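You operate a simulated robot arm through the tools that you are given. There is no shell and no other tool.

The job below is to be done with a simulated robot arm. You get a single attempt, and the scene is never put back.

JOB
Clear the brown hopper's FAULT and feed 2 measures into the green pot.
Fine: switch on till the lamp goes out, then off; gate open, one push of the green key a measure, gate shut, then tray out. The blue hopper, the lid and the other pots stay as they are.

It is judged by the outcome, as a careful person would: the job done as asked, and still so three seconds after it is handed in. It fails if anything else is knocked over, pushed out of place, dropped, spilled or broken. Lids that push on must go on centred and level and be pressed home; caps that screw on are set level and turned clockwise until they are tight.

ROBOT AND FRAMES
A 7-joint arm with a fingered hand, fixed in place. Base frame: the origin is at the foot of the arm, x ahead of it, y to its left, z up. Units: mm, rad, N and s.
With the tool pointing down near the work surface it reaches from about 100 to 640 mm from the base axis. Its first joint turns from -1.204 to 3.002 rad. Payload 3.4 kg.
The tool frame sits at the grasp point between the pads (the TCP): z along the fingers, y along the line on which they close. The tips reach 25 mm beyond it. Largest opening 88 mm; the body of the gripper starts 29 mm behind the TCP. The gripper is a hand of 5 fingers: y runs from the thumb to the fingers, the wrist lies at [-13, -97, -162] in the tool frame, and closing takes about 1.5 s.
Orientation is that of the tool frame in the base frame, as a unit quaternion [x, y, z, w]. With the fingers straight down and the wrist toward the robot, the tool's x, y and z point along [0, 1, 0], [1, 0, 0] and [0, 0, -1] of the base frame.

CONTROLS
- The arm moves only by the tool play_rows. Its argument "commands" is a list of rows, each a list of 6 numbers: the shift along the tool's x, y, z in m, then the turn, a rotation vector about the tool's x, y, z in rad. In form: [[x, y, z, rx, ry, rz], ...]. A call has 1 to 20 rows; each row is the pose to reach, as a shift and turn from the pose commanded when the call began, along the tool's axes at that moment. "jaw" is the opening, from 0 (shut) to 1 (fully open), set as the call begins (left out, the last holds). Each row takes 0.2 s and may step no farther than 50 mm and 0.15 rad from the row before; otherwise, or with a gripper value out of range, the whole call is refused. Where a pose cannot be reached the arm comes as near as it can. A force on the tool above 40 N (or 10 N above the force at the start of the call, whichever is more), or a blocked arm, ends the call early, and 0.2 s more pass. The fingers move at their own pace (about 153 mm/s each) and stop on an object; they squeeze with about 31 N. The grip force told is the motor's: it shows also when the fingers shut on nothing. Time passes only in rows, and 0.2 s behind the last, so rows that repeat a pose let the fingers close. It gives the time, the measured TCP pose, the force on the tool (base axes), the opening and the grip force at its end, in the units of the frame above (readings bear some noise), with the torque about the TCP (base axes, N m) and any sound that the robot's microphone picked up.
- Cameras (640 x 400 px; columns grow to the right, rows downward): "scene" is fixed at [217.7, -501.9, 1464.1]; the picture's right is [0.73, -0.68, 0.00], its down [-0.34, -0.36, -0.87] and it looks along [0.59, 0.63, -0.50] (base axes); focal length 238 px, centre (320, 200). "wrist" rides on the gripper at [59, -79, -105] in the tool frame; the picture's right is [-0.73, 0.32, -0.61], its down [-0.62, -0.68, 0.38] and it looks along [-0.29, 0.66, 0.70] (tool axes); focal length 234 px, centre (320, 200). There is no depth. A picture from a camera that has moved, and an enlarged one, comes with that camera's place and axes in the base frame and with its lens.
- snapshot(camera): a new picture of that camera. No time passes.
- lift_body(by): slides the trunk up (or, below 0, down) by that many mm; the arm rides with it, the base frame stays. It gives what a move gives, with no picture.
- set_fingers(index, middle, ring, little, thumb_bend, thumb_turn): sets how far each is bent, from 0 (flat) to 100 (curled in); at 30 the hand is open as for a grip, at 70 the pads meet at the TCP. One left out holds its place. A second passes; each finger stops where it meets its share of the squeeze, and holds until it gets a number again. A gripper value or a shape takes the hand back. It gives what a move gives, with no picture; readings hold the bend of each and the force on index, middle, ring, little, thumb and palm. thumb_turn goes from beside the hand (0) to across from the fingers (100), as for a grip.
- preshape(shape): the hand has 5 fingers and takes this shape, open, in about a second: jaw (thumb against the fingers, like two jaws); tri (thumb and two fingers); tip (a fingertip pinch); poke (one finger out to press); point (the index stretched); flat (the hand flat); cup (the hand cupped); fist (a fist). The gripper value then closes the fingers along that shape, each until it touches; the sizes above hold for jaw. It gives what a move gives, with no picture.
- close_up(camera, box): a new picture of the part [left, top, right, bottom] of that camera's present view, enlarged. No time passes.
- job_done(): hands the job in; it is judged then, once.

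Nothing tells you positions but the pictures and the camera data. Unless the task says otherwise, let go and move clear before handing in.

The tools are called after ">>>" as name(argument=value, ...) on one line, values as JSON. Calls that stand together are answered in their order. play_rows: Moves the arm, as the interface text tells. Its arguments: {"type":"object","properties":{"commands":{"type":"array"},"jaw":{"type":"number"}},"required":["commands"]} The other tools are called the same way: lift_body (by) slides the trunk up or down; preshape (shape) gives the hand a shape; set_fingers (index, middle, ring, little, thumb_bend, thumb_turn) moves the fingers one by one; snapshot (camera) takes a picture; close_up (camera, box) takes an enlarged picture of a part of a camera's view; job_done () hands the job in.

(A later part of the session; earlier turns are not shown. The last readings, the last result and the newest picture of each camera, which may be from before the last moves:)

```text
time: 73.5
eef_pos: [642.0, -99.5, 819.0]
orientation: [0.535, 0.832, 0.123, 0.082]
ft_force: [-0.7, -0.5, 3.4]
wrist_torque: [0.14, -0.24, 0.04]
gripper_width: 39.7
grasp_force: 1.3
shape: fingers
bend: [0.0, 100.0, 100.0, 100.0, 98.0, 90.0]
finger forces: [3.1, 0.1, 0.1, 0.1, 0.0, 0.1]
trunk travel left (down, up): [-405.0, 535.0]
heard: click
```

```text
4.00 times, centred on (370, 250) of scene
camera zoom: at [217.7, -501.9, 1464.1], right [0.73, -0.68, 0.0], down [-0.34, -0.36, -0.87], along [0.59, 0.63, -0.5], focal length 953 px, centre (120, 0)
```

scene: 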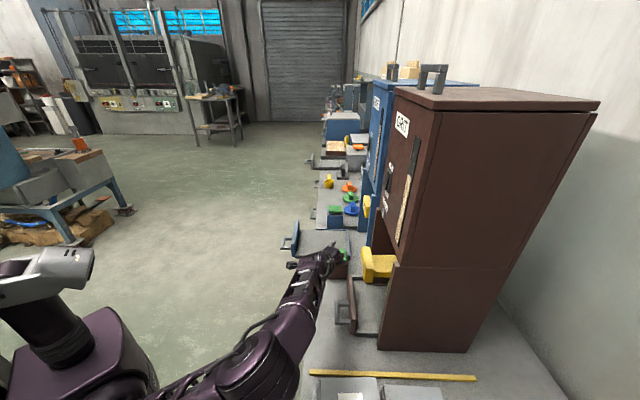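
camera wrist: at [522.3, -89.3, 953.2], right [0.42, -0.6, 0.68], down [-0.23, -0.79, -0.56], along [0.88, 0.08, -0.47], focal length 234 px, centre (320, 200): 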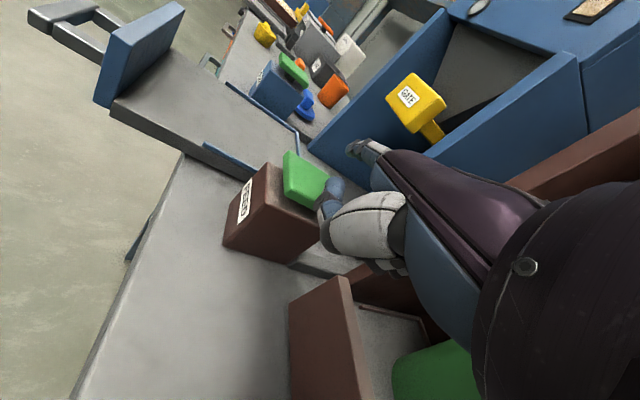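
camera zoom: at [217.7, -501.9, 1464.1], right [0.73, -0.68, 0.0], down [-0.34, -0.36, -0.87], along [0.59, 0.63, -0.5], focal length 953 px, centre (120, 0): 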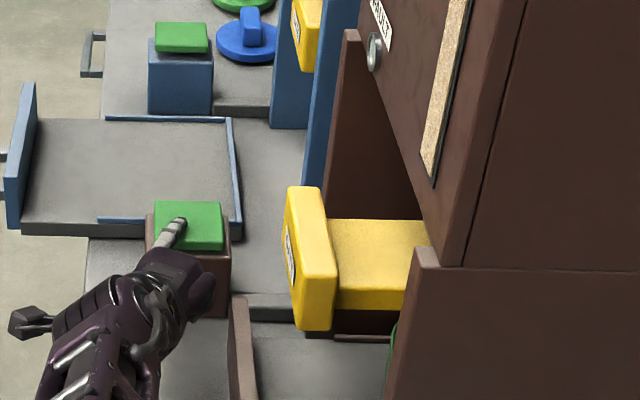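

A click was heard: that's one push. I'll lift off fully, wait for the measure to fall, and look.

>>> play_rows(commands=[[0.0, 0.0035, -0.0115, 0, 0, 0], [0.0, 0.0073, -0.024, 0, 0, 0], [0.0, 0.0087, -0.0287, 0, 0, 0], [0.0, 0.0087, -0.0287, 0, 0, 0], [0.0, 0.0087, -0.0287, 0, 0, 0], [0.0, 0.0087, -0.0287, 0, 0, 0], [0.0, 0.0087, -0.0287, 0, 0, 0], [0.0, 0.0087, -0.0287, 0, 0, 0], [0.0, 0.0087, -0.0287, 0, 0, 0], [0.0, 0.0087, -0.0287, 0, 0, 0]])

>>> close_up(camera="wrist", box=[220, 110, 420, 260])

>>> snapshot(camera="wrist")

```text
time: 75.7
eef_pos: [642.1, -98.7, 848.4]
orientation: [0.535, 0.832, 0.123, 0.081]
ft_force: [-0.5, 0.7, 0.2]
wrist_torque: [0.02, 0.0, 0.01]
gripper_width: 37.6
grasp_force: 0.0
shape: fingers
bend: [0.0, 100.0, 100.0, 100.0, 98.0, 90.0]
finger forces: [0.0, 0.1, 0.0, 0.1, 0.1, 0.0]
trunk travel left (down, up): [-405.0, 535.0]
```

```text
2.67 times, centred on (320, 185) of wrist
camera zoom: at [522.5, -89.6, 925.9], right [0.42, -0.6, 0.68], down [-0.23, -0.79, -0.56], along [0.88, 0.08, -0.47], focal length 624 px, centre (320, 240)
```

zoom: 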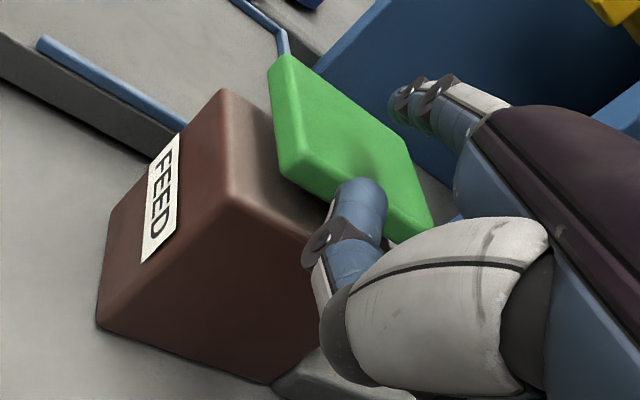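

```text
taken
camera wrist: at [522.5, -89.6, 925.9], right [0.42, -0.6, 0.68], down [-0.23, -0.79, -0.56], along [0.88, 0.08, -0.47], focal length 234 px, centre (320, 200)
```

wrist: 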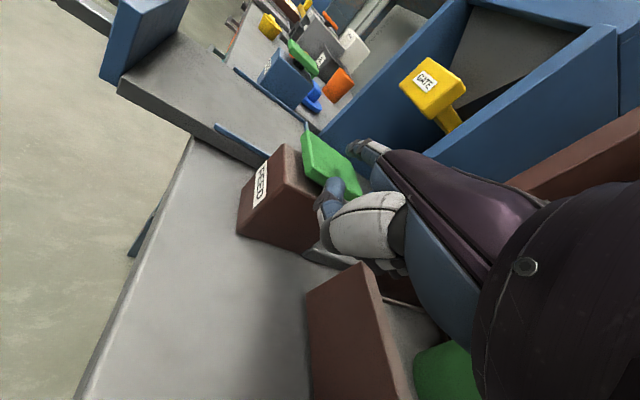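

The key has sprung back up. I'll compare the hopper's level window with the earlier picture to see if a measure was dispensed.

>>> close_up(camera="scene", box=[310, 160, 430, 235])

>>> close_up(camera="scene", box=[340, 230, 440, 300])

```text
5.33 times, centred on (370, 198) of scene
camera zoom: at [217.7, -501.9, 1464.1], right [0.73, -0.68, 0.0], down [-0.34, -0.36, -0.87], along [0.59, 0.63, -0.5], focal length 1270 px, centre (53, 213)
```

zoom: 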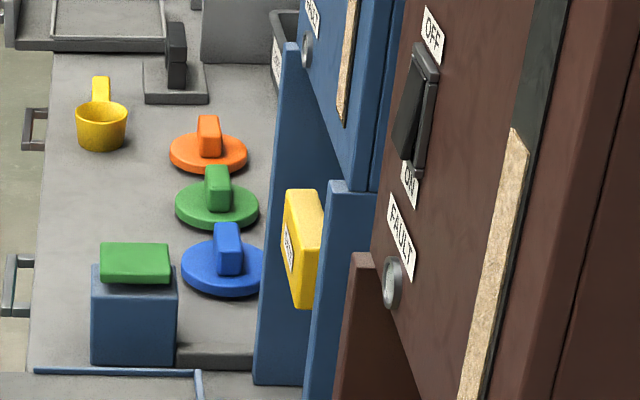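

```text
5.71 times, centred on (390, 265) of scene
camera zoom: at [217.7, -501.9, 1464.1], right [0.73, -0.68, 0.0], down [-0.34, -0.36, -0.87], along [0.59, 0.63, -0.5], focal length 1361 px, centre (-80, -171)
```

zoom: 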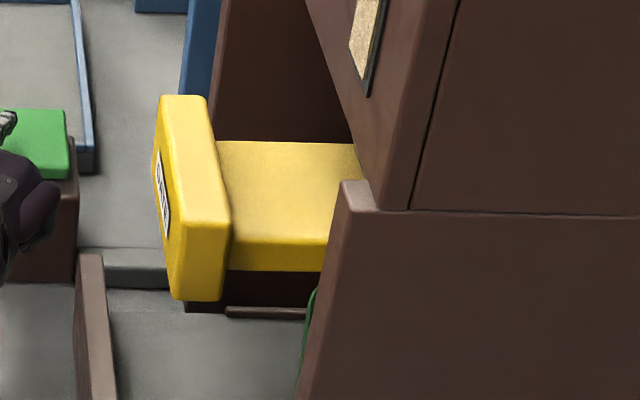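

The grit level dropped from the first push, so it works. Now the second push, to the same depth.

>>> play_rows(commands=[[0.0, -0.0035, 0.0115, 0, 0, 0], [0.0, -0.0058, 0.0192, 0, 0, 0], [0.0, -0.007, 0.023, 0, 0, 0], [0.0, -0.0079, 0.0259, 0, 0, 0], [0.0, -0.0087, 0.0287, 0, 0, 0]])

```text
time: 76.9
eef_pos: [642.5, -99.3, 818.6]
orientation: [0.535, 0.831, 0.124, 0.081]
ft_force: [-1.0, 0.0, 2.7]
wrist_torque: [0.15, -0.23, -0.06]
gripper_width: 39.9
grasp_force: 1.5
shape: fingers
bend: [0.0, 100.0, 100.0, 100.0, 98.0, 90.0]
finger forces: [3.2, 0.0, 0.1, 0.1, 0.0, 0.1]
trunk travel left (down, up): [-405.0, 535.0]
heard: click
```

A second click was heard. I'll lift off well clear of the key, wait, and check the level again.

>>> play_rows(commands=[[0.0, 0.0035, -0.0115, 0, 0, 0], [0.0, 0.0087, -0.0287, 0, 0, 0], [0.0, 0.0175, -0.0575, 0, 0, 0], [0.0, 0.0262, -0.0862, 0, 0, 0], [0.0, 0.0262, -0.0862, 0, 0, 0], [0.0, 0.0262, -0.0862, 0, 0, 0], [0.0, 0.0262, -0.0862, 0, 0, 0], [0.0, 0.0262, -0.0862, 0, 0, 0]])

>>> close_up(camera="scene", box=[310, 160, 430, 235])

>>> snapshot(camera="wrist")

>>> snapshot(camera="scene")

```text
time: 78.7
eef_pos: [643.0, -100.4, 908.1]
orientation: [0.534, 0.832, 0.124, 0.081]
ft_force: [0.0, -0.7, 0.4]
wrist_torque: [-0.03, 0.02, -0.03]
gripper_width: 37.8
grasp_force: 0.2
shape: fingers
bend: [0.0, 100.0, 100.0, 100.0, 98.0, 90.0]
finger forces: [0.0, 0.1, 0.0, 0.0, 0.1, 0.1]
trunk travel left (down, up): [-405.0, 535.0]
```

```text
5.33 times, centred on (370, 198) of scene
camera zoom: at [217.7, -501.9, 1464.1], right [0.73, -0.68, 0.0], down [-0.34, -0.36, -0.87], along [0.59, 0.63, -0.5], focal length 1270 px, centre (53, 213)
```

zoom: 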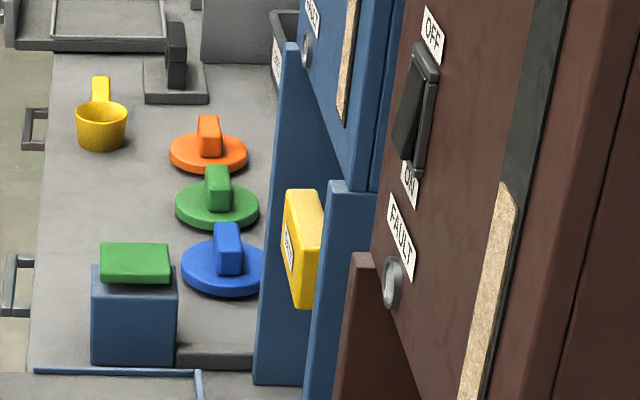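

```text
taken
camera wrist: at [522.9, -90.5, 986.0], right [0.42, -0.6, 0.68], down [-0.23, -0.79, -0.56], along [0.88, 0.08, -0.47], focal length 234 px, centre (320, 200)
```

wrist: 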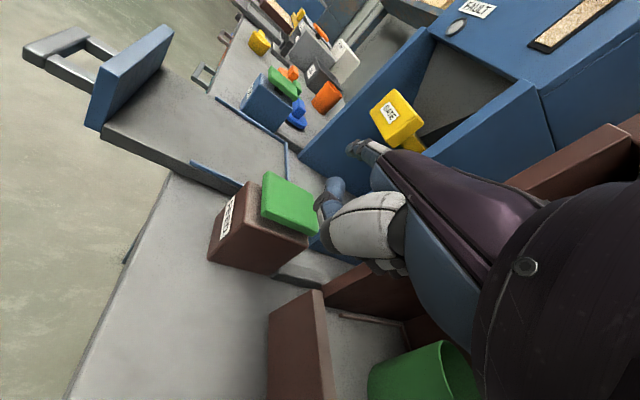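

```text
taken
```

scene: 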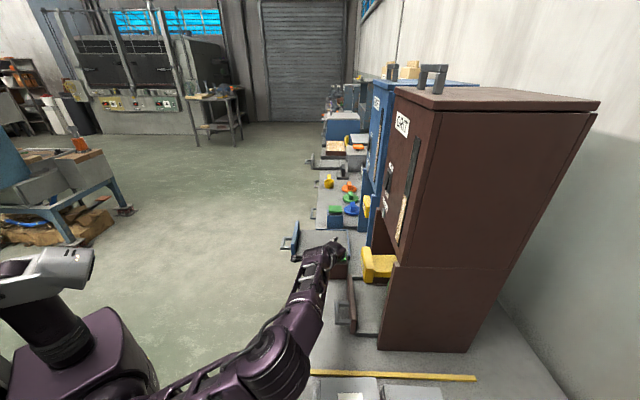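

The level fell again by the same amount: two measures fed. Next I'll shut the gate; first I back off up and toward the robot, yawing the hand back toward straight ahead.

>>> play_rows(commands=[[-0.0005, -0.0148, -0.0307, 0.0004, -0.0314, 0.103], [-0.0011, -0.0295, -0.0613, 0.0008, -0.0627, 0.206], [-0.0016, -0.0443, -0.092, 0.0011, -0.0941, 0.309], [-0.0021, -0.059, -0.1226, 0.0015, -0.1254, 0.412]])

>>> play_rows(commands=[[0, 0, 0, -0.115, 0, 0], [0, 0, 0, -0.23, 0, 0], [0, 0, 0, -0.345, 0, 0], [0, 0, 0, -0.46, 0, 0]])

>>> snapshot(camera="wrist")

>>> snapshot(camera="scene")

```text
time: 79.7
eef_pos: [558.0, -139.1, 1008.6]
orientation: [0.7, 0.698, 0.103, 0.107]
ft_force: [0.6, 0.3, 0.0]
wrist_torque: [0.0, -0.04, 0.0]
gripper_width: 37.7
grasp_force: 0.1
shape: fingers
bend: [0.0, 100.0, 100.0, 100.0, 98.0, 90.0]
finger forces: [0.1, 0.0, 0.1, 0.0, 0.0, 0.0]
trunk travel left (down, up): [-405.0, 535.0]
```

```text
time: 80.7
eef_pos: [560.3, -137.7, 1009.6]
orientation: [0.658, 0.656, 0.26, 0.262]
ft_force: [0.2, -0.2, -0.3]
wrist_torque: [0.01, -0.03, -0.03]
gripper_width: 37.4
grasp_force: 0.0
shape: fingers
bend: [0.0, 100.0, 100.0, 100.0, 98.0, 90.0]
finger forces: [0.0, 0.0, 0.1, 0.1, 0.0, 0.0]
trunk travel left (down, up): [-405.0, 535.0]
```

```text
taken
camera wrist: at [431.4, -79.2, 1031.0], right [-0.18, -0.72, 0.66], down [-0.23, -0.62, -0.75], along [0.95, -0.29, -0.05], focal length 234 px, centre (320, 200)
```

wrist: 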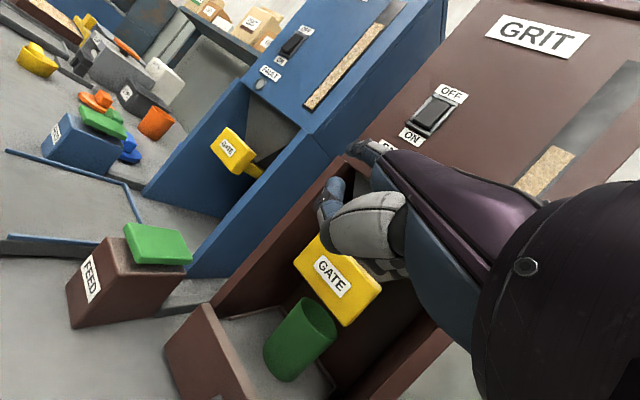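

```text
taken
```

scene: 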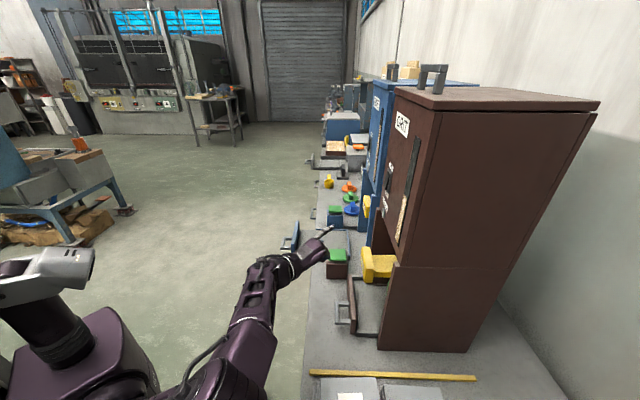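

I'm in a good posture in front of the bay. I'll lower the trunk 110 mm, then line the fingertip up with the gate plate's centre.

>>> lift_body(by=-110)

>>> play_rows(commands=[[-0.0313, 0.004, 0.0038, 0, 0, 0], [-0.0627, 0.008, 0.0077, 0, 0, 0]])

>>> snapshot(camera="wrist")

>>> close_up(camera="scene", box=[300, 210, 440, 310])

```text
time: 82.1
eef_pos: [560.2, -138.3, 898.5]
orientation: [0.658, 0.657, 0.259, 0.262]
ft_force: [0.1, 0.4, -0.3]
wrist_torque: [0.02, 0.0, 0.0]
gripper_width: 37.6
grasp_force: 0.0
shape: fingers
bend: [0.0, 100.0, 100.0, 100.0, 98.0, 90.0]
finger forces: [0.0, 0.0, 0.0, 0.1, 0.0, 0.0]
trunk travel left (down, up): [-295.0, 645.0]
```

```text
time: 82.7
eef_pos: [570.0, -204.5, 899.1]
orientation: [0.657, 0.657, 0.26, 0.262]
ft_force: [0.7, -0.2, -0.3]
wrist_torque: [-0.04, 0.04, -0.05]
gripper_width: 37.7
grasp_force: 0.0
shape: fingers
bend: [0.0, 100.0, 100.0, 100.0, 98.0, 90.0]
finger forces: [0.1, 0.0, 0.1, 0.1, 0.1, 0.0]
trunk travel left (down, up): [-295.0, 645.0]
```

```text
taken
camera wrist: at [441.5, -144.1, 921.6], right [-0.18, -0.72, 0.67], down [-0.23, -0.63, -0.74], along [0.95, -0.29, -0.05], focal length 234 px, centre (320, 200)
```

wrist: 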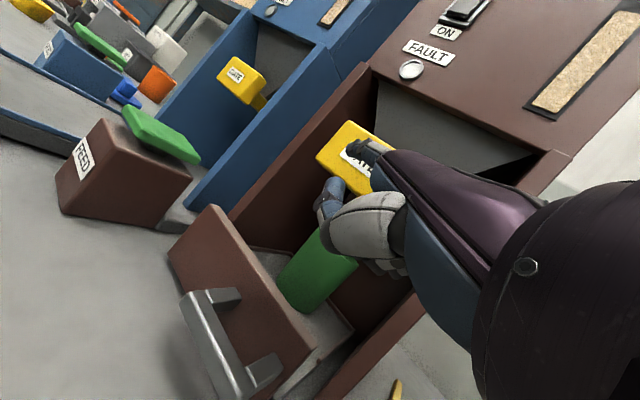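

```text
4.00 times, centred on (370, 260) of scene
camera zoom: at [217.7, -501.9, 1464.1], right [0.73, -0.68, 0.0], down [-0.34, -0.36, -0.87], along [0.59, 0.63, -0.5], focal length 953 px, centre (120, -40)
```

zoom: 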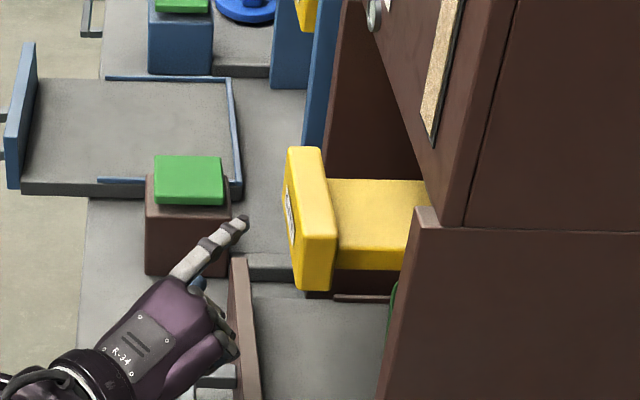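

The fingertip is lined up with the plate's centre, about 35 mm in front. I'll push along the gate's slide direction in steps.

>>> play_rows(commands=[[-0.0107, 0.0077, 0.0072, 0, 0, 0], [-0.0213, 0.0153, 0.0145, 0, 0, 0], [-0.0284, 0.0204, 0.0193, 0, 0, 0], [-0.0355, 0.0255, 0.0242, 0, 0, 0], [-0.0426, 0.0306, 0.029, 0, 0, 0]])

>>> close_up(camera="scene", box=[300, 210, 440, 310])

>>> snapshot(camera="wrist")

```text
time: 83.9
eef_pos: [613.5, -244.9, 899.5]
orientation: [0.658, 0.657, 0.26, 0.262]
ft_force: [-0.7, 1.0, -0.9]
wrist_torque: [-0.06, -0.08, 0.08]
gripper_width: 37.4
grasp_force: 0.7
shape: fingers
bend: [0.0, 100.0, 100.0, 100.0, 98.0, 90.0]
finger forces: [1.3, 0.0, 0.1, 0.0, 0.1, 0.0]
trunk travel left (down, up): [-295.0, 645.0]
```

```text
4.00 times, centred on (370, 260) of scene
camera zoom: at [217.7, -501.9, 1464.1], right [0.73, -0.68, 0.0], down [-0.34, -0.36, -0.87], along [0.59, 0.63, -0.5], focal length 953 px, centre (120, -40)
```

zoom: 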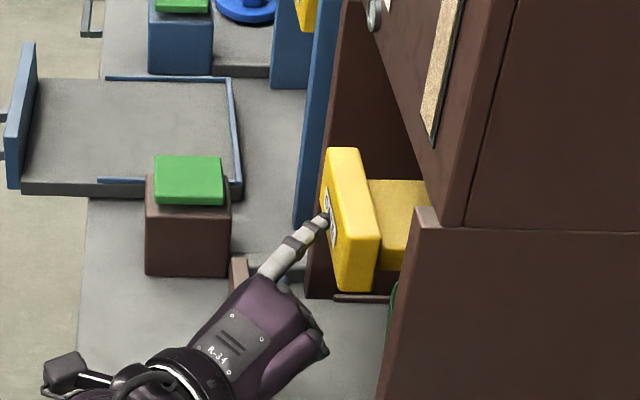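

```text
taken
camera wrist: at [485.0, -184.7, 923.0], right [-0.18, -0.72, 0.67], down [-0.24, -0.63, -0.74], along [0.95, -0.29, -0.06], focal length 234 px, centre (320, 200)
```

wrist: 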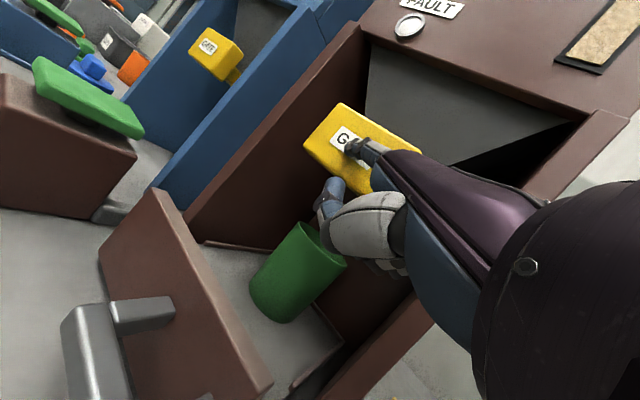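

The gate is sliding in easily. I'll continue pushing in small steps until it seats.

>>> play_rows(commands=[[-0.0036, 0.0026, 0.0024, 0, 0, 0], [-0.0071, 0.0051, 0.0048, 0, 0, 0], [-0.0107, 0.0077, 0.0072, 0, 0, 0], [-0.0142, 0.0102, 0.0097, 0, 0, 0], [-0.0178, 0.0128, 0.0121, 0, 0, 0]])

>>> close_up(camera="scene", box=[340, 230, 440, 300])

>>> snapshot(camera="wrist")

```text
time: 85.1
eef_pos: [629.0, -259.9, 899.8]
orientation: [0.657, 0.657, 0.259, 0.264]
ft_force: [-7.5, 5.1, 0.5]
wrist_torque: [-0.39, -0.42, 0.46]
gripper_width: 37.5
grasp_force: 5.0
shape: fingers
bend: [0.0, 100.0, 100.0, 100.0, 98.0, 90.0]
finger forces: [9.4, 0.1, 0.0, 0.0, 0.0, 0.1]
trunk travel left (down, up): [-295.0, 645.0]
```

```text
5.71 times, centred on (390, 265) of scene
camera zoom: at [217.7, -501.9, 1464.1], right [0.73, -0.68, 0.0], down [-0.34, -0.36, -0.87], along [0.59, 0.63, -0.5], focal length 1361 px, centre (-80, -171)
```

zoom: 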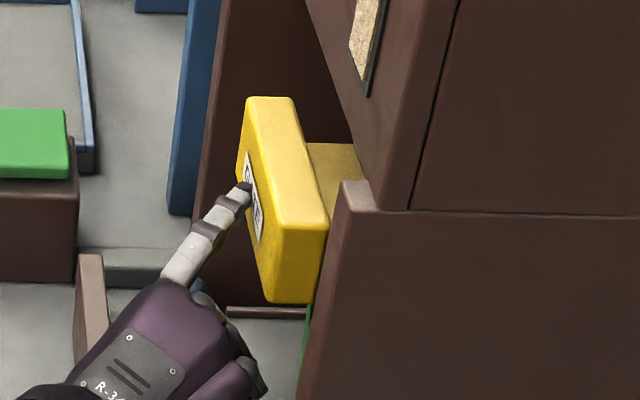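

```text
taken
camera wrist: at [500.4, -200.5, 922.8], right [-0.18, -0.72, 0.67], down [-0.23, -0.63, -0.74], along [0.96, -0.29, -0.05], focal length 234 px, centre (320, 200)
```

wrist: 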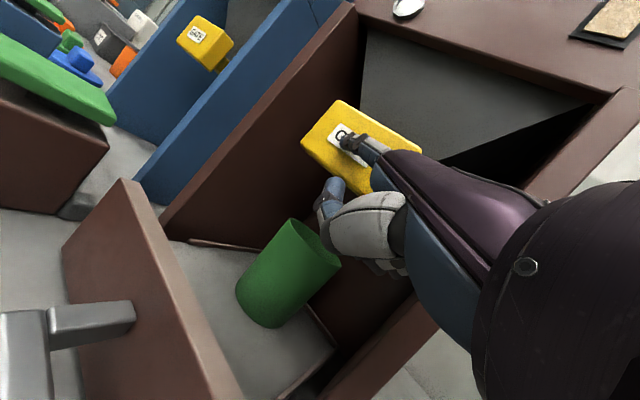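

The plate is back exactly where it started and the push force rose to about 9 N, so the gate is shut. I'll back straight off and measure the tray handle.

>>> play_rows(commands=[[0.0142, -0.0102, -0.0097, 0, 0, 0], [0.0355, -0.0255, -0.0242, 0, 0, 0], [0.0568, -0.0408, -0.0386, 0, 0, 0], [0.0568, -0.0065, -0.0749, 0, 0, 0], [0.0568, 0.0278, -0.1112, 0, 0, 0]])

>>> snapshot(camera="wrist")

>>> close_up(camera="scene", box=[300, 210, 440, 350])

```text
time: 86.3
eef_pos: [573.5, -203.4, 999.9]
orientation: [0.657, 0.657, 0.26, 0.263]
ft_force: [0.2, 0.7, 0.1]
wrist_torque: [-0.02, 0.0, -0.04]
gripper_width: 37.5
grasp_force: 0.0
shape: fingers
bend: [0.0, 100.0, 100.0, 100.0, 98.0, 90.0]
finger forces: [0.0, 0.0, 0.0, 0.1, 0.0, 0.1]
trunk travel left (down, up): [-295.0, 645.0]
```

```text
taken
camera wrist: at [444.8, -143.6, 1022.4], right [-0.18, -0.72, 0.67], down [-0.23, -0.63, -0.74], along [0.95, -0.29, -0.05], focal length 234 px, centre (320, 200)
```

wrist: 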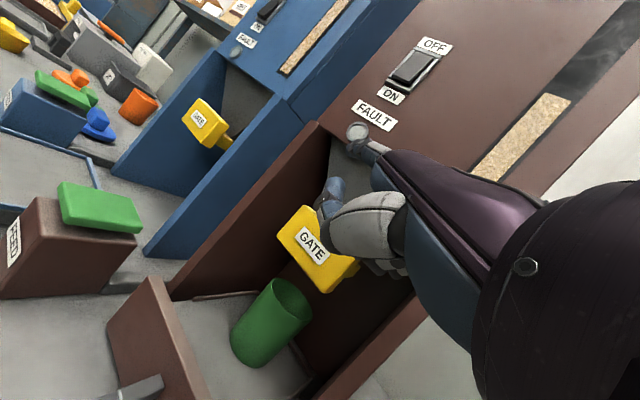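

```text
2.86 times, centred on (370, 280) of scene
camera zoom: at [217.7, -501.9, 1464.1], right [0.73, -0.68, 0.0], down [-0.34, -0.36, -0.87], along [0.59, 0.63, -0.5], focal length 680 px, centre (177, -29)
```

zoom: 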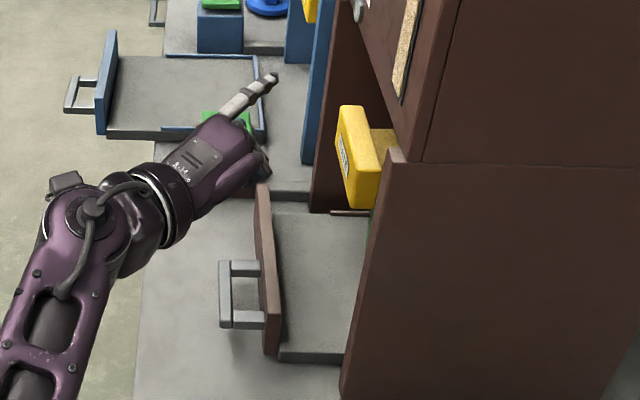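

The gate is shut and the rocker/lamp look right. The tray's front panel is at about n=-593 with its top near z 823, and the handle bar is near (577, -196, 792). I'll close the fingers into a compact beak, and lower to just in front of the tray, to hook and draw it out.

>>> preshape(shape="jaw")

>>> lift_body(by=-80)

>>> play_rows(commands=[[0, 0, 0, 0.1, 0, 0], [0, 0, 0, 0.2, 0, 0], [0, 0, 0, 0.3, 0, 0], [0, 0, 0, 0.3, 0, 0], [0, 0, 0, 0.3, 0, 0], [0, 0, 0, 0.3, 0, 0]], jaw=0)

>>> snapshot(camera="wrist")

>>> close_up(camera="scene", box=[280, 210, 440, 350])

```text
time: 87.2
eef_pos: [573.7, -205.1, 998.8]
orientation: [0.659, 0.656, 0.258, 0.263]
ft_force: [0.5, 0.0, -0.3]
wrist_torque: [-0.01, -0.03, 0.02]
gripper_width: 87.7
grasp_force: 0.1
shape: jaw
bend: [30.0, 30.0, 30.0, 30.0, 30.0, 97.0]
finger forces: [0.0, 0.0, 0.1, 0.1, 0.0, 0.0]
trunk travel left (down, up): [-295.0, 645.0]
```

```text
time: 88.3
eef_pos: [573.0, -202.5, 919.6]
orientation: [0.658, 0.656, 0.258, 0.263]
ft_force: [0.2, 0.4, -0.1]
wrist_torque: [0.03, 0.0, 0.0]
gripper_width: 87.8
grasp_force: 0.1
shape: jaw
bend: [30.0, 30.0, 30.0, 30.0, 30.0, 97.0]
finger forces: [0.0, 0.2, 0.1, 0.1, 0.0, 0.0]
trunk travel left (down, up): [-215.0, 725.0]
```

```text
time: 89.8
eef_pos: [573.4, -204.3, 919.2]
orientation: [0.69, 0.688, 0.158, 0.161]
ft_force: [-0.8, 0.1, -0.4]
wrist_torque: [0.0, -0.01, 0.01]
gripper_width: 0.0
grasp_force: 31.2
shape: jaw
bend: [70.0, 70.0, 70.0, 70.0, 41.0, 100.0]
finger forces: [0.0, 0.1, 0.0, 0.1, 0.0, 0.1]
trunk travel left (down, up): [-215.0, 725.0]
```

```text
taken
camera wrist: at [457.7, -143.8, 978.9], right [0.02, -0.72, 0.69], down [-0.44, -0.62, -0.64], along [0.9, -0.29, -0.33], focal length 234 px, centre (320, 200)
```

wrist: 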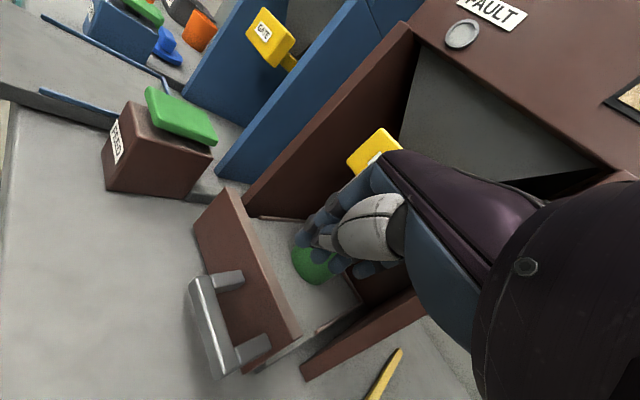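

```text
2.86 times, centred on (360, 280) of scene
camera zoom: at [217.7, -501.9, 1464.1], right [0.73, -0.68, 0.0], down [-0.34, -0.36, -0.87], along [0.59, 0.63, -0.5], focal length 680 px, centre (206, -29)
```

zoom: 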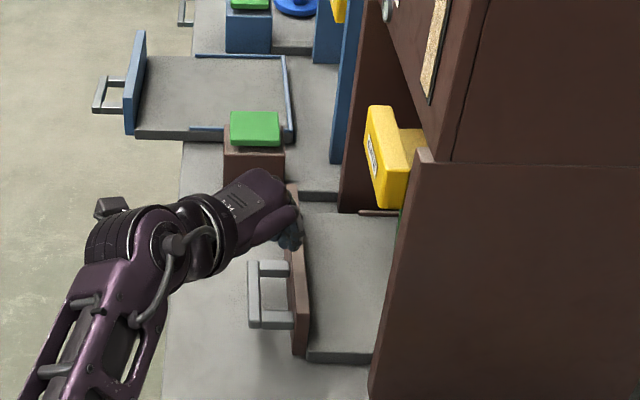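

The panel top runs from about (583, -260) to (707, -139) at z≈825. I'll lower to just in front of it, yawing slightly, before passing over its top.

>>> play_rows(commands=[[0.0079, -0.0023, 0.0262, 0.0005, -0.0572, 0.1169], [0.0157, -0.0045, 0.0523, 0.0009, -0.1143, 0.2337], [0.0157, -0.0045, 0.0523, 0.0009, -0.1143, 0.2337]])

>>> snapshot(camera="wrist")

>>> close_up(camera="scene", box=[280, 210, 440, 350])

```text
time: 90.5
eef_pos: [591.7, -189.8, 869.5]
orientation: [0.774, 0.592, 0.136, 0.18]
ft_force: [0.4, -0.1, -0.6]
wrist_torque: [0.0, 0.01, 0.0]
gripper_width: 0.0
grasp_force: 31.3
shape: jaw
bend: [70.0, 70.0, 70.0, 70.0, 42.0, 100.0]
finger forces: [0.0, 0.0, 0.0, 0.0, 0.0, 0.0]
trunk travel left (down, up): [-215.0, 725.0]
```

```text
taken
camera wrist: at [495.4, -100.8, 929.1], right [-0.17, -0.7, 0.69], down [-0.59, -0.49, -0.64], along [0.79, -0.52, -0.33], focal length 234 px, centre (320, 200)
```

wrist: 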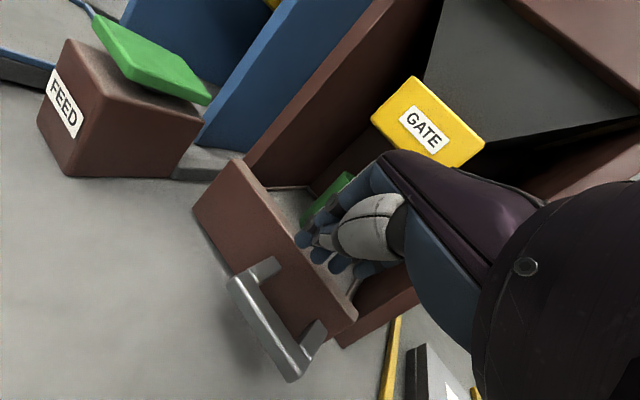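

```text
2.86 times, centred on (360, 280) of scene
camera zoom: at [217.7, -501.9, 1464.1], right [0.73, -0.68, 0.0], down [-0.34, -0.36, -0.87], along [0.59, 0.63, -0.5], focal length 680 px, centre (206, -29)
```

zoom: 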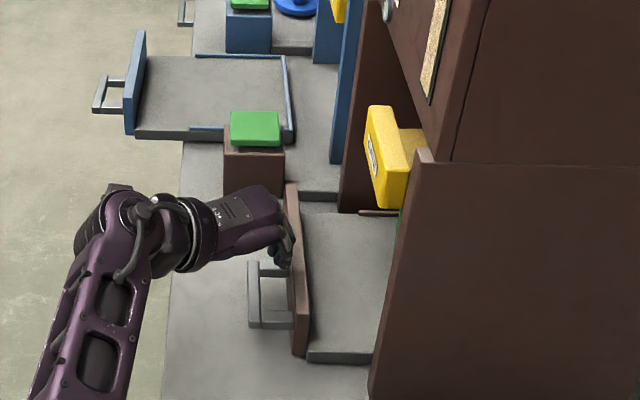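

Now I'll pass over the panel top into the tray space behind it, staying below the gate plate and well short of the pot.

>>> play_rows(commands=[[-0.0071, 0.0246, 0.0165, 0, 0, 0], [-0.0142, 0.0493, 0.033, 0, 0, 0], [-0.0213, 0.0739, 0.0495, 0, 0, 0]])

>>> snapshot(camera="wrist")

>>> close_up(camera="scene", box=[280, 210, 440, 350])

```text
time: 91.3
eef_pos: [670.0, -231.9, 858.2]
orientation: [0.773, 0.593, 0.136, 0.18]
ft_force: [-0.2, 1.2, 0.7]
wrist_torque: [0.04, 0.01, 0.0]
gripper_width: 0.0
grasp_force: 31.1
shape: jaw
bend: [70.0, 70.0, 70.0, 70.0, 42.0, 100.0]
finger forces: [0.0, 0.0, 0.1, 0.0, 0.1, 0.0]
trunk travel left (down, up): [-215.0, 725.0]
```

```text
taken
camera wrist: at [573.4, -144.1, 917.3], right [-0.17, -0.71, 0.69], down [-0.59, -0.49, -0.64], along [0.79, -0.51, -0.34], focal length 234 px, centre (320, 200)
```

wrist: 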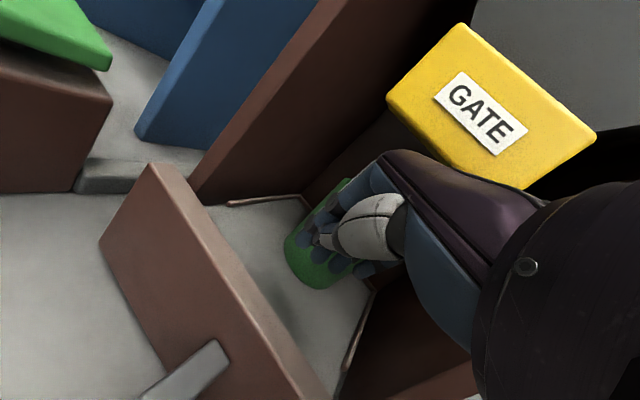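

```text
2.86 times, centred on (360, 280) of scene
camera zoom: at [217.7, -501.9, 1464.1], right [0.73, -0.68, 0.0], down [-0.34, -0.36, -0.87], along [0.59, 0.63, -0.5], focal length 680 px, centre (206, -29)
```

zoom: 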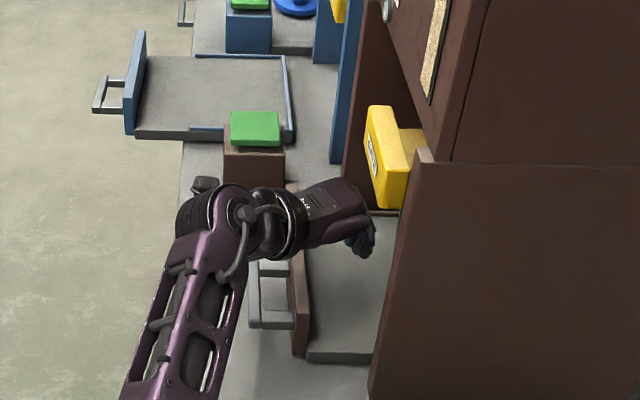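

The fingers are inside the tray space between panel and pot. I'll lower them 40 mm in steps, watching for contact.

>>> play_rows(commands=[[0.0, -0.0044, 0.009, 0, 0, 0], [0.0001, -0.0088, 0.018, 0, 0, 0], [0.0001, -0.0132, 0.027, 0, 0, 0], [0.0001, -0.0167, 0.0342, 0, 0, 0]])

>>> snapshot(camera="wrist")

>>> close_up(camera="scene", box=[280, 210, 440, 350])

```text
time: 92.3
eef_pos: [672.8, -233.0, 819.9]
orientation: [0.773, 0.593, 0.136, 0.179]
ft_force: [0.2, -0.1, -0.3]
wrist_torque: [-0.01, -0.01, -0.02]
gripper_width: 0.2
grasp_force: 31.0
shape: jaw
bend: [70.0, 70.0, 70.0, 70.0, 43.0, 100.0]
finger forces: [0.0, 0.1, 0.0, 0.0, 0.0, 0.1]
trunk travel left (down, up): [-215.0, 725.0]
```

```text
taken
camera wrist: at [576.2, -143.6, 880.0], right [-0.17, -0.7, 0.69], down [-0.59, -0.49, -0.64], along [0.79, -0.51, -0.34], focal length 234 px, centre (320, 200)
```

wrist: 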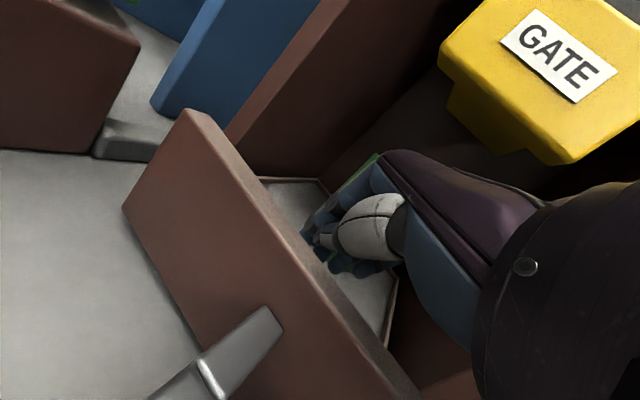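

```text
2.86 times, centred on (360, 280) of scene
camera zoom: at [217.7, -501.9, 1464.1], right [0.73, -0.68, 0.0], down [-0.34, -0.36, -0.87], along [0.59, 0.63, -0.5], focal length 680 px, centre (206, -29)
```

zoom: 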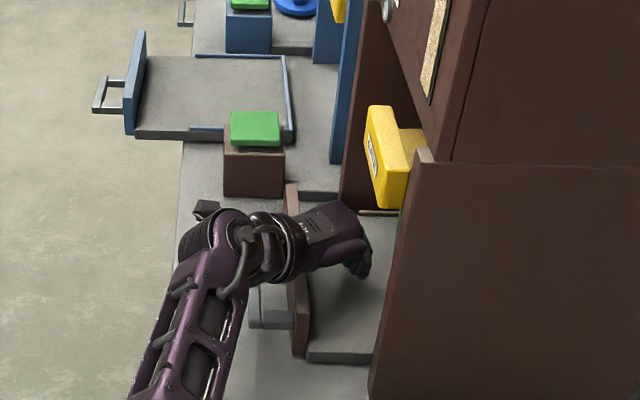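

The fingers are behind the panel with no contact yet. I'll pull outward gently along the tray's direction and watch force and tray motion.

>>> play_rows(commands=[[0.004, -0.0062, -0.003, 0, 0, 0], [0.0081, -0.0124, -0.0061, 0, 0, 0], [0.0121, -0.0186, -0.0091, 0, 0, 0], [0.0162, -0.0248, -0.0122, 0, 0, 0], [0.0202, -0.031, -0.0152, 0, 0, 0]])

>>> snapshot(camera="wrist")

>>> close_up(camera="scene", box=[280, 210, 440, 350])

```text
time: 93.5
eef_pos: [644.3, -202.1, 820.9]
orientation: [0.773, 0.593, 0.136, 0.18]
ft_force: [-0.8, -1.5, 1.0]
wrist_torque: [0.05, 0.0, 0.03]
gripper_width: 0.0
grasp_force: 31.1
shape: jaw
bend: [70.0, 70.0, 70.0, 70.0, 73.0, 100.0]
finger forces: [0.0, 0.0, 0.0, 0.0, 0.0, 0.0]
trunk travel left (down, up): [-215.0, 725.0]
```

```text
taken
camera wrist: at [547.6, -115.0, 880.9], right [-0.17, -0.7, 0.69], down [-0.59, -0.49, -0.64], along [0.79, -0.51, -0.33], focal length 234 px, centre (320, 200)
```

wrist: 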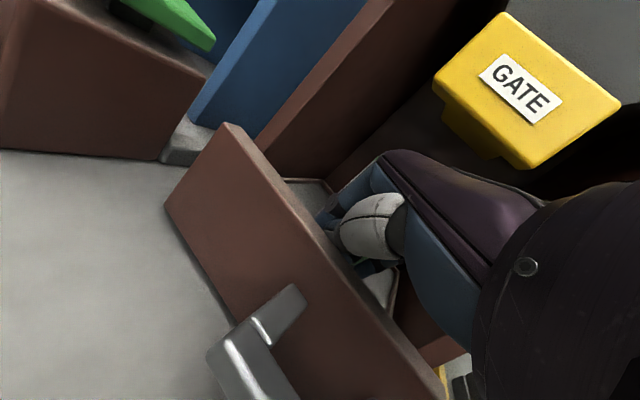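

```text
2.86 times, centred on (360, 280) of scene
camera zoom: at [217.7, -501.9, 1464.1], right [0.73, -0.68, 0.0], down [-0.34, -0.36, -0.87], along [0.59, 0.63, -0.5], focal length 680 px, centre (206, -29)
```

zoom: 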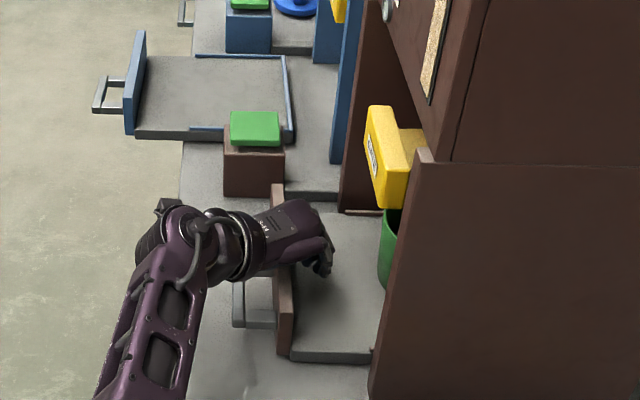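

The tray is sliding out with the pot riding along upright, with very little force. I'll continue pulling about 100 mm while yawing the hand gradually to suit the arm.

>>> play_rows(commands=[[0.0042, -0.0065, -0.0032, 0, 0.0128, -0.0261], [0.0084, -0.0129, -0.0063, 0, 0.0255, -0.0522], [0.0126, -0.0194, -0.0095, 0, 0.0383, -0.0782], [0.0168, -0.0258, -0.0127, 0, 0.051, -0.1043], [0.021, -0.0323, -0.0159, 0, 0.0638, -0.1304], [0.0253, -0.0388, -0.019, 0, 0.0765, -0.1565], [0.0295, -0.0452, -0.0222, 0, 0.0893, -0.1826], [0.0337, -0.0517, -0.0254, 0, 0.102, -0.2086]])

>>> snapshot(camera="wrist")

>>> close_up(camera="scene", box=[260, 210, 440, 350])

```text
time: 95.3
eef_pos: [597.3, -156.2, 821.0]
orientation: [0.7, 0.678, 0.156, 0.163]
ft_force: [0.9, -0.2, 2.8]
wrist_torque: [0.0, 0.05, -0.01]
gripper_width: 0.0
grasp_force: 30.8
shape: jaw
bend: [70.0, 70.0, 70.0, 70.0, 73.0, 100.0]
finger forces: [0.0, 0.0, 0.0, 0.0, 0.0, 0.0]
trunk travel left (down, up): [-215.0, 725.0]
```

```text
taken
camera wrist: at [482.3, -92.6, 880.2], right [0.0, -0.72, 0.69], down [-0.46, -0.61, -0.64], along [0.89, -0.32, -0.34], focal length 234 px, centre (320, 200)
```

wrist: 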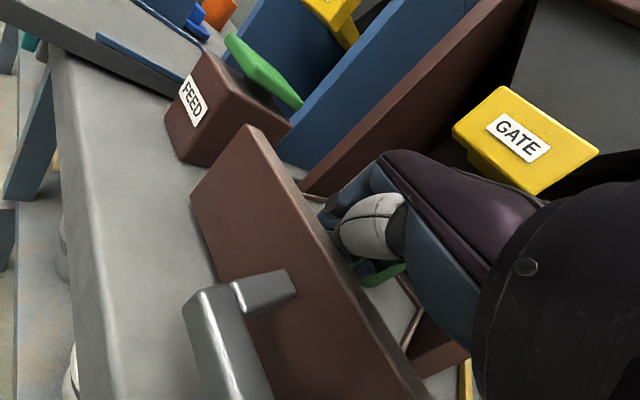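

```text
2.86 times, centred on (350, 280) of scene
camera zoom: at [217.7, -501.9, 1464.1], right [0.73, -0.68, 0.0], down [-0.34, -0.36, -0.87], along [0.59, 0.63, -0.5], focal length 680 px, centre (234, -29)
```

zoom: 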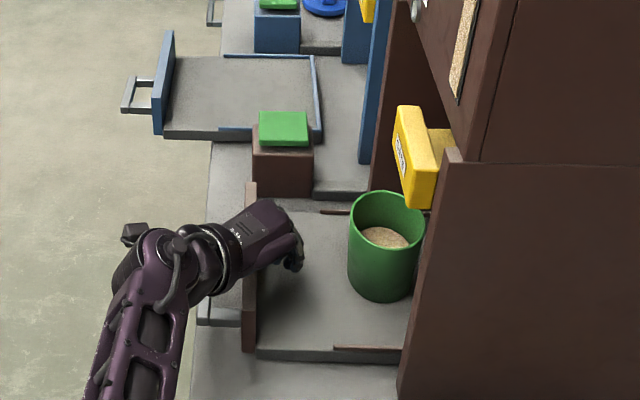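

The pot shows grit inside and rides along steadily. I'll continue pulling another ~80 mm with gradual yaw.

>>> play_rows(commands=[[0.0058, -0.0054, -0.0027, 0, 0.0101, -0.0207], [0.0115, -0.0108, -0.0053, 0, 0.0202, -0.0414], [0.0173, -0.0163, -0.008, 0, 0.0303, -0.0621], [0.023, -0.0217, -0.0106, 0, 0.0404, -0.0828], [0.0288, -0.0271, -0.0133, 0, 0.0505, -0.1035], [0.0345, -0.0325, -0.016, 0, 0.0606, -0.1242], [0.0403, -0.0379, -0.0186, 0, 0.0707, -0.1449], [0.046, -0.0434, -0.0213, 0, 0.0808, -0.1656], [0.0518, -0.0488, -0.0239, 0, 0.0909, -0.1863], [0.0575, -0.0542, -0.0266, 0, 0.101, -0.207]])

>>> snapshot(camera="wrist")

>>> snapshot(camera="scene")

>>> close_up(camera="scene", box=[260, 210, 440, 350])

```text
time: 97.5
eef_pos: [539.1, -96.9, 820.6]
orientation: [0.617, 0.754, 0.173, 0.143]
ft_force: [-0.1, -1.0, 1.3]
wrist_torque: [-0.02, 0.01, 0.03]
gripper_width: 0.3
grasp_force: 30.6
shape: jaw
bend: [70.0, 70.0, 70.0, 70.0, 73.0, 100.0]
finger forces: [0.0, 0.0, 0.0, 0.1, 0.1, 0.0]
trunk travel left (down, up): [-215.0, 725.0]
```

```text
taken
camera wrist: at [413.0, -61.7, 880.3], right [0.17, -0.7, 0.69], down [-0.31, -0.7, -0.64], along [0.94, -0.11, -0.34], focal length 234 px, centre (320, 200)
```

wrist: 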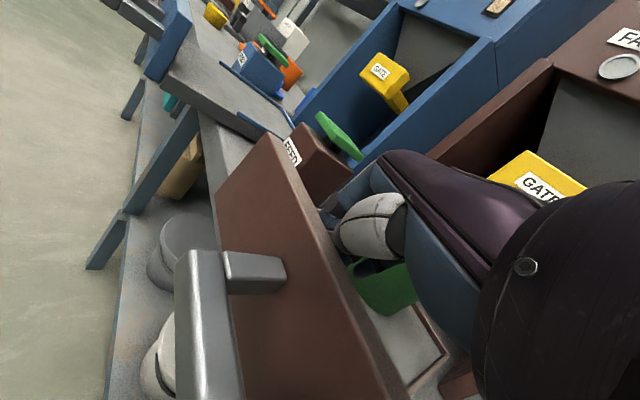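

```text
taken
```

scene: 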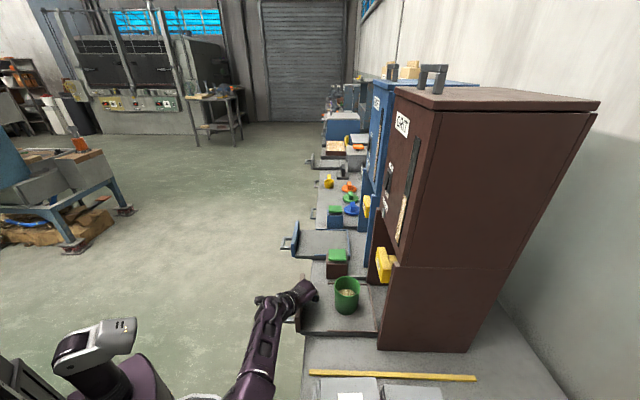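

```text
2.86 times, centred on (350, 280) of scene
camera zoom: at [217.7, -501.9, 1464.1], right [0.73, -0.68, 0.0], down [-0.34, -0.36, -0.87], along [0.59, 0.63, -0.5], focal length 680 px, centre (234, -29)
```

zoom: 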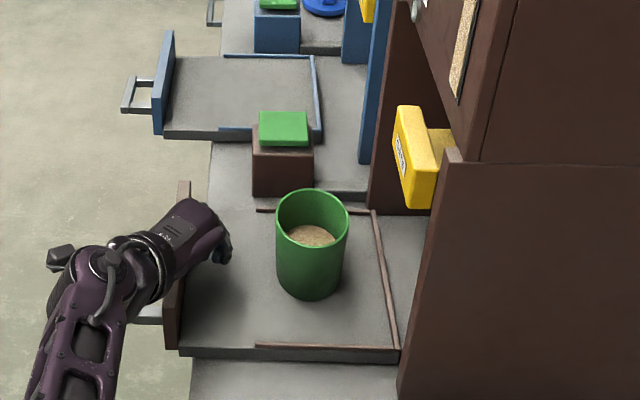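

The tray is about 165 mm out. The blue tray's "out" position leaves its rear edge roughly 60 mm clear of its bay, so I'll pull a bit further, feeling for a stop.

>>> play_rows(commands=[[0.0063, -0.0037, -0.0018, 0, 0.0087, -0.018], [0.0126, -0.0074, -0.0036, 0, 0.0174, -0.036], [0.0188, -0.011, -0.0054, 0, 0.0261, -0.054], [0.0251, -0.0147, -0.0072, 0, 0.0348, -0.072], [0.0314, -0.0184, -0.009, 0, 0.0435, -0.09]])

>>> close_up(camera="scene", box=[260, 210, 440, 350])

>>> snapshot(camera="wrist")

```text
time: 98.8
eef_pos: [511.6, -69.2, 820.1]
orientation: [0.578, 0.784, 0.181, 0.135]
ft_force: [1.2, 0.1, 1.2]
wrist_torque: [0.01, 0.03, 0.02]
gripper_width: 0.0
grasp_force: 31.0
shape: jaw
bend: [70.0, 70.0, 70.0, 70.0, 73.0, 100.0]
finger forces: [0.1, 0.0, 0.1, 0.1, 0.1, 0.0]
trunk travel left (down, up): [-215.0, 725.0]
```

```text
2.86 times, centred on (350, 280) of scene
camera zoom: at [217.7, -501.9, 1464.1], right [0.73, -0.68, 0.0], down [-0.34, -0.36, -0.87], along [0.59, 0.63, -0.5], focal length 680 px, centre (234, -29)
```

zoom: 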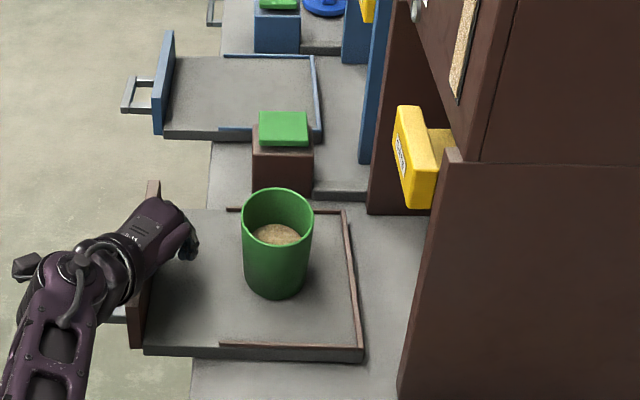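

```text
taken
camera wrist: at [383.2, -46.9, 880.5], right [0.24, -0.68, 0.69], down [-0.24, -0.73, -0.64], along [0.94, -0.01, -0.34], focal length 234 px, centre (320, 200)
```

wrist: 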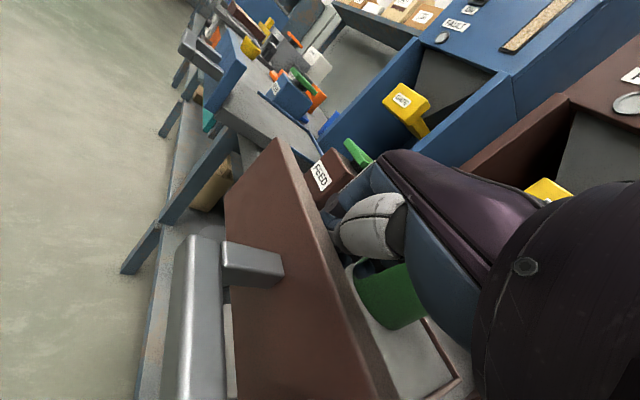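

Still free-moving with hardly any force. By comparison with the blue tray's overhang, about 15 mm more matches it; I'll pull that last bit gently.

>>> play_rows(commands=[[0.0062, -0.0031, -0.0015, 0, 0, 0], [0.0124, -0.0062, -0.003, 0, 0, 0]])

>>> close_up(camera="scene", box=[260, 210, 440, 350])

```text
time: 99.3
eef_pos: [501.1, -60.3, 821.4]
orientation: [0.578, 0.784, 0.179, 0.135]
ft_force: [0.9, -0.9, 1.0]
wrist_torque: [0.0, 0.04, 0.02]
gripper_width: 0.0
grasp_force: 30.9
shape: jaw
bend: [70.0, 70.0, 70.0, 70.0, 73.0, 100.0]
finger forces: [0.1, 0.0, 0.0, 0.1, 0.0, 0.0]
trunk travel left (down, up): [-215.0, 725.0]
```

```text
2.86 times, centred on (350, 280) of scene
camera zoom: at [217.7, -501.9, 1464.1], right [0.73, -0.68, 0.0], down [-0.34, -0.36, -0.87], along [0.59, 0.63, -0.5], focal length 680 px, centre (234, -29)
```

zoom: 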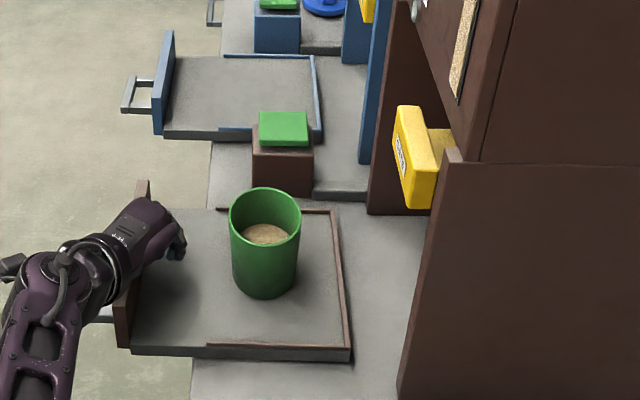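

Brown is within about 10 mm of the blue tray's out position. One last small pull, watching for a stop.

>>> play_rows(commands=[[0.0044, -0.0022, -0.0011, 0, 0, 0], [0.0088, -0.0044, -0.0021, 0, 0, 0]])

>>> close_up(camera="scene", box=[260, 210, 440, 350])

```text
time: 100.0
eef_pos: [496.3, -55.2, 818.8]
orientation: [0.58, 0.783, 0.18, 0.136]
ft_force: [11.5, -10.4, 7.3]
wrist_torque: [0.08, 0.22, 0.12]
gripper_width: 0.1
grasp_force: 31.2
shape: jaw
bend: [70.0, 70.0, 70.0, 70.0, 73.0, 100.0]
finger forces: [0.0, 0.1, 0.1, 0.0, 0.1, 0.1]
trunk travel left (down, up): [-215.0, 725.0]
```

```text
2.86 times, centred on (350, 280) of scene
camera zoom: at [217.7, -501.9, 1464.1], right [0.73, -0.68, 0.0], down [-0.34, -0.36, -0.87], along [0.59, 0.63, -0.5], focal length 680 px, centre (234, -29)
```

zoom: 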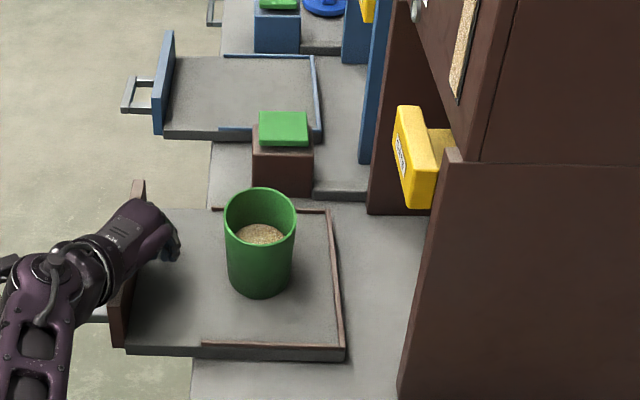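

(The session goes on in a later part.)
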